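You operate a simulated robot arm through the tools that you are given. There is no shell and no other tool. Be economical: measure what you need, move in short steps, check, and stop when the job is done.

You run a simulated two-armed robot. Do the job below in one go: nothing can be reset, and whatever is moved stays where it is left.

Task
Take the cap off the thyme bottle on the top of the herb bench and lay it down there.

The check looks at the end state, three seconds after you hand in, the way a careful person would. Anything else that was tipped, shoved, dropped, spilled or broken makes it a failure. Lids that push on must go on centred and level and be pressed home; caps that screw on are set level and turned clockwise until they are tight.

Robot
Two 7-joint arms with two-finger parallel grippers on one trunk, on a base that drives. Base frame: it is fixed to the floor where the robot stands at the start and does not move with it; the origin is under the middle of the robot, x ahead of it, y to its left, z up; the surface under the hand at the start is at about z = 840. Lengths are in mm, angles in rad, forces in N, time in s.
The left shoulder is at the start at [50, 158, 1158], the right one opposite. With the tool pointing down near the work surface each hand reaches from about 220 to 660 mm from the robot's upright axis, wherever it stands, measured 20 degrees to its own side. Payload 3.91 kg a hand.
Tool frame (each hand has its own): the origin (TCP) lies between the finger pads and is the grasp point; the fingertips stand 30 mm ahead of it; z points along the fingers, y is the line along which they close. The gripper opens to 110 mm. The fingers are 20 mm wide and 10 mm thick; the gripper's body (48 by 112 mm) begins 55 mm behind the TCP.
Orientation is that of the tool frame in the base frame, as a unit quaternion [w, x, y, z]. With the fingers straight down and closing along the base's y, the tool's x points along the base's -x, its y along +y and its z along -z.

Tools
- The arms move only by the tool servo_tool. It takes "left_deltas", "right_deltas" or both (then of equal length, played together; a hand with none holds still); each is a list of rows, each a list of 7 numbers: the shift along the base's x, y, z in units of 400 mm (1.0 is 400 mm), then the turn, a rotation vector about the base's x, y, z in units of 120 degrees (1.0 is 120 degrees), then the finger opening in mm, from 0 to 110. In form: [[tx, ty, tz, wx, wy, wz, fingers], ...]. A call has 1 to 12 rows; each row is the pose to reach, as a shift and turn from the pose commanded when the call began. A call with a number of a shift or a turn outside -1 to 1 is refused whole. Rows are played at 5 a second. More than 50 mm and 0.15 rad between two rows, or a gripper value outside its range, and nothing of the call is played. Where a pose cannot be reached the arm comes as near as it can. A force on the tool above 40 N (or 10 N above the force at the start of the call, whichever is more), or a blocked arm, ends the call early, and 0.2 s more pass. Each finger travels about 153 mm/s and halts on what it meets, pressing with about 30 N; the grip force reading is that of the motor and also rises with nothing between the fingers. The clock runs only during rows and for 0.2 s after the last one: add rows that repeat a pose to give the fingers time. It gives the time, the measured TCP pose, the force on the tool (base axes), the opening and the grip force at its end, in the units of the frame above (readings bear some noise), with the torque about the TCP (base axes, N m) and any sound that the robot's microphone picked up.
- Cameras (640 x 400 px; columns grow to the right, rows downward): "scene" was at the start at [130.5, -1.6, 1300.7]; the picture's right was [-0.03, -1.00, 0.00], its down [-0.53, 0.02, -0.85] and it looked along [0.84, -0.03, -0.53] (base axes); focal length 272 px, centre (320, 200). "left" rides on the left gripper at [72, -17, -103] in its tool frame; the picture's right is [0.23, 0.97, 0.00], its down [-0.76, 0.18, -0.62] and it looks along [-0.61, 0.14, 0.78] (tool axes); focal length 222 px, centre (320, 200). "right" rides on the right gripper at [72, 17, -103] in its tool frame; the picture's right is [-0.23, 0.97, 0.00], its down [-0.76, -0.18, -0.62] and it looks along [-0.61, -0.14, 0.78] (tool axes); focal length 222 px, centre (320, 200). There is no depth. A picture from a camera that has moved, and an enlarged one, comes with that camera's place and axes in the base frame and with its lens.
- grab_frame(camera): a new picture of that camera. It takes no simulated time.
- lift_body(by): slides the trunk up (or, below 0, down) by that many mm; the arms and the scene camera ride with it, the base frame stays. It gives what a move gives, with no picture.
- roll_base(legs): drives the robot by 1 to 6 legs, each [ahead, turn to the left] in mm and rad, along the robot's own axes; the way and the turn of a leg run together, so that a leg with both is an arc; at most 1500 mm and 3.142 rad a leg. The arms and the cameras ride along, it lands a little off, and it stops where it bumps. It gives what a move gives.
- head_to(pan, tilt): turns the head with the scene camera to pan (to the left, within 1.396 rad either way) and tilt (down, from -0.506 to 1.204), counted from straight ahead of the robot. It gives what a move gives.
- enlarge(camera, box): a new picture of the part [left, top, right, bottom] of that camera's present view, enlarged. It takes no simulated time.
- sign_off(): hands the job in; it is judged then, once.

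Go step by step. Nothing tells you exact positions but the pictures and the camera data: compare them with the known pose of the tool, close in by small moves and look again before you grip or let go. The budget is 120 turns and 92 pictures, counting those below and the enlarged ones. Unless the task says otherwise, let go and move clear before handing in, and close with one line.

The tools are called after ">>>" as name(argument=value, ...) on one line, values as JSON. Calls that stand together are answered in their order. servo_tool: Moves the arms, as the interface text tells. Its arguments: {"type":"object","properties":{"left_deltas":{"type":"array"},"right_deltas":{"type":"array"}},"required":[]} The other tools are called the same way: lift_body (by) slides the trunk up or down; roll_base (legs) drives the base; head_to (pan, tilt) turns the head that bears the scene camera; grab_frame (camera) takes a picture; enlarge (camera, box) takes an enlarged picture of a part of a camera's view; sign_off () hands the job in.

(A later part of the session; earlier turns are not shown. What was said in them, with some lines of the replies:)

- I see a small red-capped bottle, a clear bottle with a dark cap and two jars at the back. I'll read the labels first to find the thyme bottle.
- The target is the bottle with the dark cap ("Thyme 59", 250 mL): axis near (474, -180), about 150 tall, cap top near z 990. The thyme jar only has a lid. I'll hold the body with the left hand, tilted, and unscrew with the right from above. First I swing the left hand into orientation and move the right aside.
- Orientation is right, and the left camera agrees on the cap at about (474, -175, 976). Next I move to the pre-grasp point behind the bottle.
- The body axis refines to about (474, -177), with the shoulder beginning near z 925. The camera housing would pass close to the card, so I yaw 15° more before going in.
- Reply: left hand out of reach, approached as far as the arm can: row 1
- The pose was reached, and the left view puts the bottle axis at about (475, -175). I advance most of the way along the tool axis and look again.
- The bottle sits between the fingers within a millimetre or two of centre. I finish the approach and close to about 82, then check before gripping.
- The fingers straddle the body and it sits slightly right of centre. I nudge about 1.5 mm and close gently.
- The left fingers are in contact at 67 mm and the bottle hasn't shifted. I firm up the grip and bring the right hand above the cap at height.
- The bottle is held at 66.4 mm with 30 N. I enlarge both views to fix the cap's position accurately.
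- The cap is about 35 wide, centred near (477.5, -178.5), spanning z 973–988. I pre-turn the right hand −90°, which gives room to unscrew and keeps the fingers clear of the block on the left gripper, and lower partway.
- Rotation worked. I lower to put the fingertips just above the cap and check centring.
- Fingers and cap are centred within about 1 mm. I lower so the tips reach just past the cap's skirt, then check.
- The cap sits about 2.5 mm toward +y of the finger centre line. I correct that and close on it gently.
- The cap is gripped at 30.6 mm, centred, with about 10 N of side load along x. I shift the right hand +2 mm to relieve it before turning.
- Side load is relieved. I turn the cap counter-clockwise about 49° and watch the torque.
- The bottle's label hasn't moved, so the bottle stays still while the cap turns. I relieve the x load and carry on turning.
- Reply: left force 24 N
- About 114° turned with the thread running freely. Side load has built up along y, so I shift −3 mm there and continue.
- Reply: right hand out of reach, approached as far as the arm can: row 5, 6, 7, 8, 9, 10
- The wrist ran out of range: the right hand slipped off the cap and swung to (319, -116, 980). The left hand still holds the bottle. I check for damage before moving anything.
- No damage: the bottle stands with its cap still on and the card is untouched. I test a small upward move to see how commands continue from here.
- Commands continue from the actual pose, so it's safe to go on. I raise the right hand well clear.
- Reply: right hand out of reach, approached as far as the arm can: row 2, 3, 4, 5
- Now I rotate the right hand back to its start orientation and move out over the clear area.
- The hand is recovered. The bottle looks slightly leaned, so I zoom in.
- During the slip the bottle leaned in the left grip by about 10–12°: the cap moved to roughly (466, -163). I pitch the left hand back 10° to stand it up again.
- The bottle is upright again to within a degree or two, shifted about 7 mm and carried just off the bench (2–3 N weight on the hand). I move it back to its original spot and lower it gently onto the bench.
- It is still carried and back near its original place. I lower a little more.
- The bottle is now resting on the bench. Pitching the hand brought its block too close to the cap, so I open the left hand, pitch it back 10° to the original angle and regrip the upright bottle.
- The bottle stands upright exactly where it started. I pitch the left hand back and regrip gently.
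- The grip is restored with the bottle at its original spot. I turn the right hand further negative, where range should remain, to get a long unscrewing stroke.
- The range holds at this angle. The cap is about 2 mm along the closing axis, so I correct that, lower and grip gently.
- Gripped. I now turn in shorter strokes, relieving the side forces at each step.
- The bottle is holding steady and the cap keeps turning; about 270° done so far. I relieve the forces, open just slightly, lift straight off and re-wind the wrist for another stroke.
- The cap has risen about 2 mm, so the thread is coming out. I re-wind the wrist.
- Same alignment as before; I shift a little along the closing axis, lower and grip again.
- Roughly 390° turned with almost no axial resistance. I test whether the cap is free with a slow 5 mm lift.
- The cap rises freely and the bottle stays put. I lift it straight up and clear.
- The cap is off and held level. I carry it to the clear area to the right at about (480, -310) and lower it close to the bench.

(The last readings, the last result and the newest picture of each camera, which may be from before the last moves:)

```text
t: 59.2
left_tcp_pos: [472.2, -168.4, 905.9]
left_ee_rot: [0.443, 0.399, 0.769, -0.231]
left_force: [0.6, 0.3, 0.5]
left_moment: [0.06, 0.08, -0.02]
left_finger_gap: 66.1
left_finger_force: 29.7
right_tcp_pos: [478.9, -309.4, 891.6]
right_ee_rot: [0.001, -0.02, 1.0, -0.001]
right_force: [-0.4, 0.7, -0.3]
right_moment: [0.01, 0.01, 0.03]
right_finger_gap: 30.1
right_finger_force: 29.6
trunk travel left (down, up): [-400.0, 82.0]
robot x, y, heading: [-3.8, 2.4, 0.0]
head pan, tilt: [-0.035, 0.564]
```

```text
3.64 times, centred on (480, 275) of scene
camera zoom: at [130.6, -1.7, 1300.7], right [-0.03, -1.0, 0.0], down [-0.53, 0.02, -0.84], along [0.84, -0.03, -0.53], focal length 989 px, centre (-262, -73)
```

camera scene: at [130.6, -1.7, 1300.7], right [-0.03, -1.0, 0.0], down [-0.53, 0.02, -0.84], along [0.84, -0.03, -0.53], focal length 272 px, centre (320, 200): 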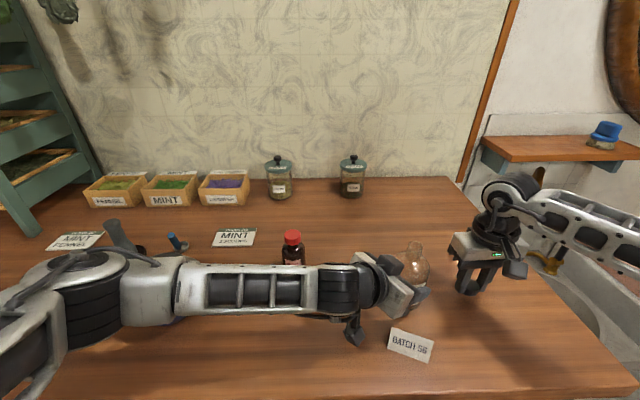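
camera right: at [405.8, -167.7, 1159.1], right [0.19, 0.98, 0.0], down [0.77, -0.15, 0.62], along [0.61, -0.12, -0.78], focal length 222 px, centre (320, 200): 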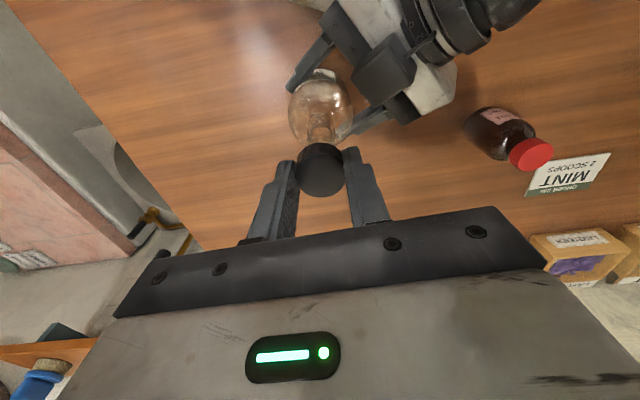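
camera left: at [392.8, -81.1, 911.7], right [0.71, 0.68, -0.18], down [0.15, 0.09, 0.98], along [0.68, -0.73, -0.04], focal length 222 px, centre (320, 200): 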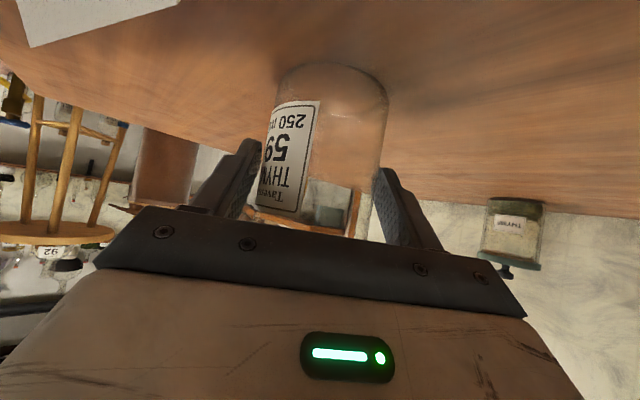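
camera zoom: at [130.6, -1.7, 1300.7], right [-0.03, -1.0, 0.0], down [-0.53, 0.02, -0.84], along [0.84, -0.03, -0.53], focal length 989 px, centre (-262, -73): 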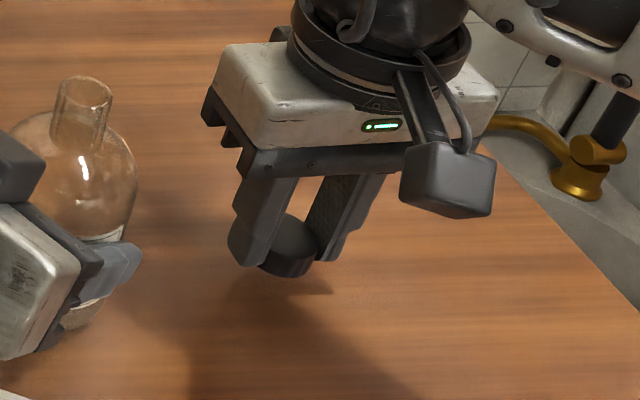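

The spot is clear. I lower in small steps, watching for contact.

>>> servo_tool(right_deltas=[[0, 0, -0.02, 0, 0, 0, 20], [0, 0, -0.035, 0, 0, 0, 20], [0, 0, -0.042, 0, 0, 0, 20], [0, 0, -0.042, 0, 0, 0, 20]])

>>> servo_tool(right_deltas=[[0, 0, -0.002, 0, 0, 0, 20], [0, 0, -0.005, 0, 0, 0, 20], [0, 0, -0.005, 0, 0, 0, 20]])

>>> enlarge(camera="scene", box=[420, 220, 540, 330])

```text
t: 60.2
left_tcp_pos: [471.4, -167.8, 904.5]
left_ee_rot: [0.443, 0.4, 0.768, -0.231]
left_force: [0.3, 0.8, -1.1]
left_moment: [0.04, 0.02, -0.01]
left_finger_gap: 66.4
left_finger_force: 29.4
right_tcp_pos: [479.2, -310.9, 875.0]
right_ee_rot: [-0.001, -0.02, 1.0, -0.001]
right_force: [0.1, 0.7, -0.1]
right_moment: [0.0, 0.01, 0.0]
right_finger_gap: 30.3
right_finger_force: 29.8
trunk travel left (down, up): [-400.0, 82.0]
robot x, y, heading: [-1.1, -2.7, -0.005]
head pan, tilt: [-0.035, 0.564]
```

```text
t: 61.0
left_tcp_pos: [470.9, -168.3, 904.5]
left_ee_rot: [0.444, 0.399, 0.768, -0.231]
left_force: [-0.3, -0.5, 0.3]
left_moment: [0.04, 0.01, -0.01]
left_finger_gap: 66.1
left_finger_force: 30.3
right_tcp_pos: [477.6, -310.8, 873.6]
right_ee_rot: [-0.001, -0.02, 1.0, -0.001]
right_force: [0.1, 0.9, 0.6]
right_moment: [-0.02, 0.02, -0.01]
right_finger_gap: 30.4
right_finger_force: 29.7
trunk travel left (down, up): [-400.0, 82.0]
robot x, y, heading: [-0.6, -0.1, -0.001]
head pan, tilt: [-0.035, 0.564]
```

```text
3.64 times, centred on (480, 275) of scene
camera zoom: at [130.6, -1.7, 1300.7], right [-0.03, -1.0, 0.0], down [-0.53, 0.02, -0.84], along [0.84, -0.03, -0.53], focal length 989 px, centre (-262, -73)
```

zoom: 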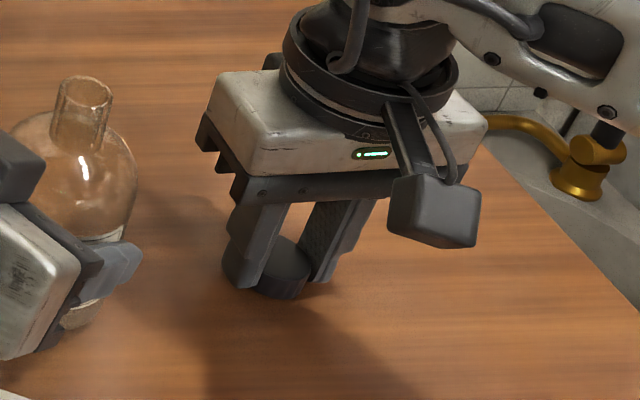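

>>> servo_tool(right_deltas=[[0, 0, -0.002, 0, 0, 0, 20], [0, 0, -0.004, 0, 0, 0, 20], [0, 0, -0.006, 0, 0, 0, 20], [0, 0, -0.006, 0, 0, 0, 20]])

```text
t: 62.0
left_tcp_pos: [471.4, -168.5, 905.9]
left_ee_rot: [0.443, 0.399, 0.769, -0.231]
left_force: [1.0, 0.4, 0.0]
left_moment: [0.0, 0.02, -0.01]
left_finger_gap: 66.4
left_finger_force: 29.4
right_tcp_pos: [478.1, -311.2, 871.4]
right_ee_rot: [0.0, -0.02, 1.0, -0.001]
right_force: [0.4, 0.9, -0.8]
right_moment: [0.01, -0.02, 0.01]
right_finger_gap: 30.3
right_finger_force: 30.1
trunk travel left (down, up): [-400.0, 82.0]
robot x, y, heading: [-2.3, 0.0, 0.001]
head pan, tilt: [-0.035, 0.564]
```

>>> servo_tool(right_deltas=[[0, 0, -0.002, 0, 0, 0, 20], [0, 0, -0.004, 0, 0, 0, 20], [0, 0, -0.006, 0, 0, 0, 20], [0, 0, -0.006, 0, 0, 0, 20]])

```text
t: 63.0
left_tcp_pos: [470.7, -167.5, 905.4]
left_ee_rot: [0.444, 0.4, 0.768, -0.231]
left_force: [0.6, -0.6, -0.1]
left_moment: [0.04, 0.02, 0.0]
left_finger_gap: 66.3
left_finger_force: 30.4
right_tcp_pos: [478.5, -310.1, 869.9]
right_ee_rot: [0.002, -0.02, 1.0, -0.001]
right_force: [-1.7, -1.1, 14.2]
right_moment: [-0.01, 0.09, -0.01]
right_finger_gap: 30.1
right_finger_force: 29.6
trunk travel left (down, up): [-400.0, 82.0]
robot x, y, heading: [-3.3, 3.3, 0.002]
head pan, tilt: [-0.035, 0.564]
```

Contact at z 870. I ease off slightly and open the fingers slowly.

>>> servo_tool(right_deltas=[[0, 0, 0.004, 0, 0, 0, 20], [0, 0, 0.004, 0, 0, 0, 28], [0, 0, 0.004, 0, 0, 0, 32], [0, 0, 0.004, 0, 0, 0, 38], [0, 0, 0.004, 0, 0, 0, 50], [0, 0, 0.004, 0, 0, 0, 60], [0, 0, 0.004, 0, 0, 0, 60], [0, 0, 0.06, 0, 0, 0, 60], [0, 0, 0.16, 0, 0, 0, 60], [0, 0, 0.28, 0, 0, 0, 60], [0, 0, 0.4, 0, 0, 0, 60], [0, 0, 0.4, 0, 0, 0, 60]])

>>> enlarge(camera="scene", box=[380, 220, 540, 330])

>>> grab_frame(camera="right")

>>> enlarge(camera="left", box=[220, 40, 440, 240])

```text
t: 65.6
left_tcp_pos: [471.0, -168.8, 906.1]
left_ee_rot: [0.443, 0.4, 0.768, -0.232]
left_force: [-0.2, -0.1, 0.7]
left_moment: [0.01, 0.0, -0.03]
left_finger_gap: 66.2
left_finger_force: 29.3
right_tcp_pos: [479.1, -310.8, 1030.4]
right_ee_rot: [-0.001, -0.02, 1.0, -0.001]
right_force: [-0.5, 0.2, -0.6]
right_moment: [-0.02, 0.01, 0.0]
right_finger_gap: 60.1
right_finger_force: 0.0
trunk travel left (down, up): [-400.0, 82.0]
robot x, y, heading: [0.1, 3.3, 0.003]
head pan, tilt: [-0.035, 0.564]
```

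```text
3.64 times, centred on (460, 275) of scene
camera zoom: at [130.6, -1.8, 1300.7], right [-0.03, -1.0, 0.0], down [-0.53, 0.02, -0.84], along [0.84, -0.03, -0.53], focal length 989 px, centre (-189, -73)
```

zoom: 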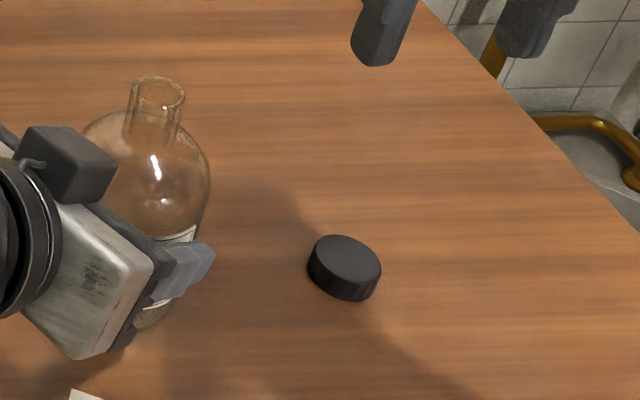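

```text
25 pictures are left
camera right: at [406.1, -296.3, 1132.6], right [0.19, 0.98, 0.0], down [0.77, -0.15, 0.62], along [0.61, -0.12, -0.78], focal length 222 px, centre (320, 200)
```

right: 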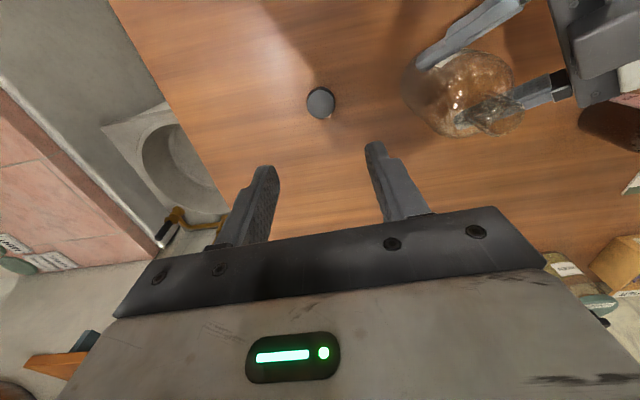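

```text
2.00 times, centred on (330, 140) of left
camera zoom: at [387.7, -75.0, 894.0], right [0.73, 0.65, -0.2], down [0.06, 0.23, 0.97], along [0.68, -0.72, 0.13], focal length 444 px, centre (300, 320)
```

zoom: 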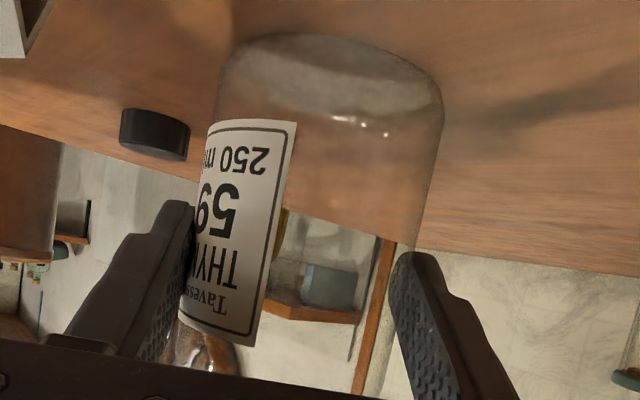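

The cap lies flat on the bench and the bottle stands in the left hand with no load. I open the left hand slowly, check, then back out along its axis.

>>> servo_tool(left_deltas=[[0, 0, 0, 0, 0, 0, 62], [0, 0, 0, 0, 0, 0, 65], [0, 0, 0, 0, 0, 0, 66.5], [0, 0, 0, 0, 0, 0, 68], [0, 0, 0, 0, 0, 0, 71], [0, 0, 0, 0, 0, 0, 76], [0, 0, 0, 0, 0, 0, 82], [0, 0, 0, 0, 0, 0, 82]])

>>> grab_frame(camera="left")

>>> enlarge(camera="scene", box=[340, 225, 450, 315])

```text
t: 67.4
left_tcp_pos: [471.2, -168.5, 906.0]
left_ee_rot: [0.443, 0.4, 0.768, -0.231]
left_force: [0.2, 1.2, -0.4]
left_moment: [0.0, -0.01, -0.01]
left_finger_gap: 82.2
left_finger_force: 0.1
right_tcp_pos: [478.1, -311.1, 1029.4]
right_ee_rot: [-0.001, -0.02, 1.0, -0.001]
right_force: [-0.6, 0.3, -0.2]
right_moment: [0.02, -0.01, 0.02]
right_finger_gap: 60.3
right_finger_force: 0.1
trunk travel left (down, up): [-400.0, 82.0]
robot x, y, heading: [1.0, -3.6, -0.0]
head pan, tilt: [-0.035, 0.564]
```

```text
23 pictures are left
camera left: at [387.6, -75.0, 894.1], right [0.73, 0.65, -0.2], down [0.06, 0.23, 0.97], along [0.68, -0.72, 0.13], focal length 222 px, centre (320, 200)
```

left: 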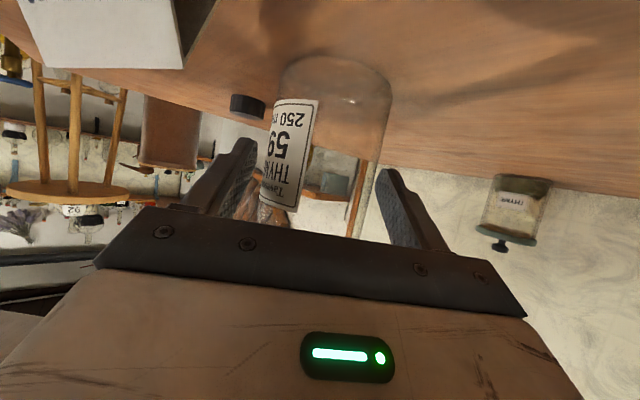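

```text
4.44 times, centred on (395, 270) of scene
camera zoom: at [130.5, -1.6, 1300.7], right [-0.03, -1.0, 0.0], down [-0.53, 0.02, -0.85], along [0.84, -0.03, -0.53], focal length 1209 px, centre (-13, -111)
```

zoom: 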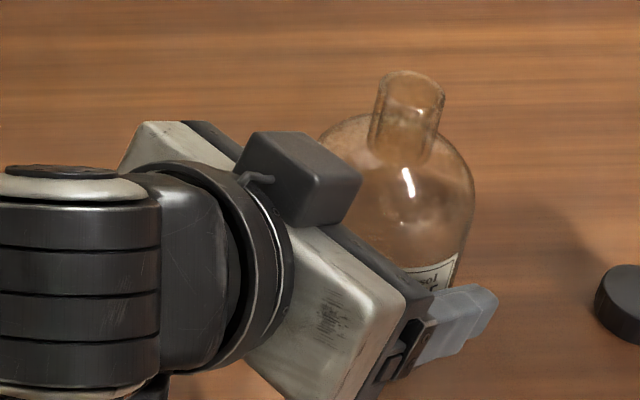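

The bottle stands free and upright in its original place. I back the left hand out along its axis and raise it.

>>> servo_tool(left_deltas=[[-0.025, 0.035, 0.025, 0, 0, 0, 90], [-0.062, 0.089, 0.062, 0, 0, 0, 100], [-0.105, 0.15, 0.106, 0, 0, 0, 100], [-0.149, 0.213, 0.15, 0, 0, 0, 100], [-0.149, 0.213, 0.25, 0, 0, 0, 100], [-0.149, 0.213, 0.35, 0, 0, 0, 100], [-0.149, 0.213, 0.35, 0, 0, 0, 100]])

>>> grab_frame(camera="scene")

>>> enlarge(camera="scene", box=[360, 220, 520, 370])

```text
t: 69.0
left_tcp_pos: [411.2, -83.5, 1045.0]
left_ee_rot: [0.442, 0.4, 0.769, -0.231]
left_force: [0.2, 0.3, -0.3]
left_moment: [0.02, -0.01, 0.01]
left_finger_gap: 100.2
left_finger_force: 0.1
right_tcp_pos: [479.8, -310.0, 1030.9]
right_ee_rot: [-0.001, -0.02, 1.0, -0.001]
right_force: [-0.6, 0.9, -0.1]
right_moment: [0.01, -0.02, 0.0]
right_finger_gap: 59.8
right_finger_force: 0.0
trunk travel left (down, up): [-400.0, 82.0]
robot x, y, heading: [2.0, 1.2, 0.002]
head pan, tilt: [-0.035, 0.564]
```

```text
21 pictures are left
camera scene: at [130.5, -1.6, 1300.7], right [-0.03, -1.0, 0.0], down [-0.53, 0.02, -0.85], along [0.84, -0.03, -0.53], focal length 272 px, centre (320, 200)
```

scene: 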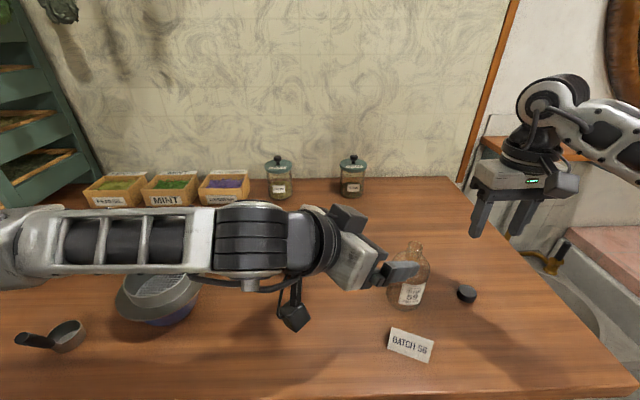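

```text
2.67 times, centred on (440, 295) of scene
camera zoom: at [130.5, -1.6, 1300.7], right [-0.03, -1.0, 0.0], down [-0.53, 0.02, -0.85], along [0.84, -0.03, -0.53], focal length 725 px, centre (0, -53)
```

zoom: 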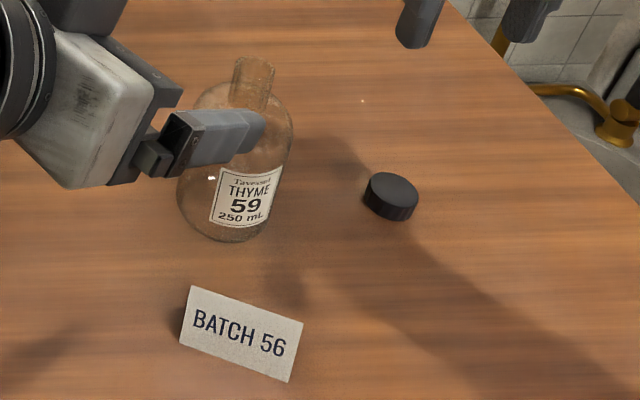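

The bottle stands upright and uncapped in its place, the cap lies flat on the bench, the card is untouched and both hands are clear. I hand in.

>>> sign_off()

```text
The job is handed in.
```

The thyme bottle is uncapped and standing where it started, and its cap lies flat on the herb bench to the bottle's right. Partway through, the right hand hit its wrist limit and slipped off the cap, which tilted and shifted the bottle a few millimetres. I stood it back upright in its original place before finishing. The batch card was not touched, and I saw nothing else disturbed, though the left arm hid the nettle bottle and the tools behind it in the last picture.
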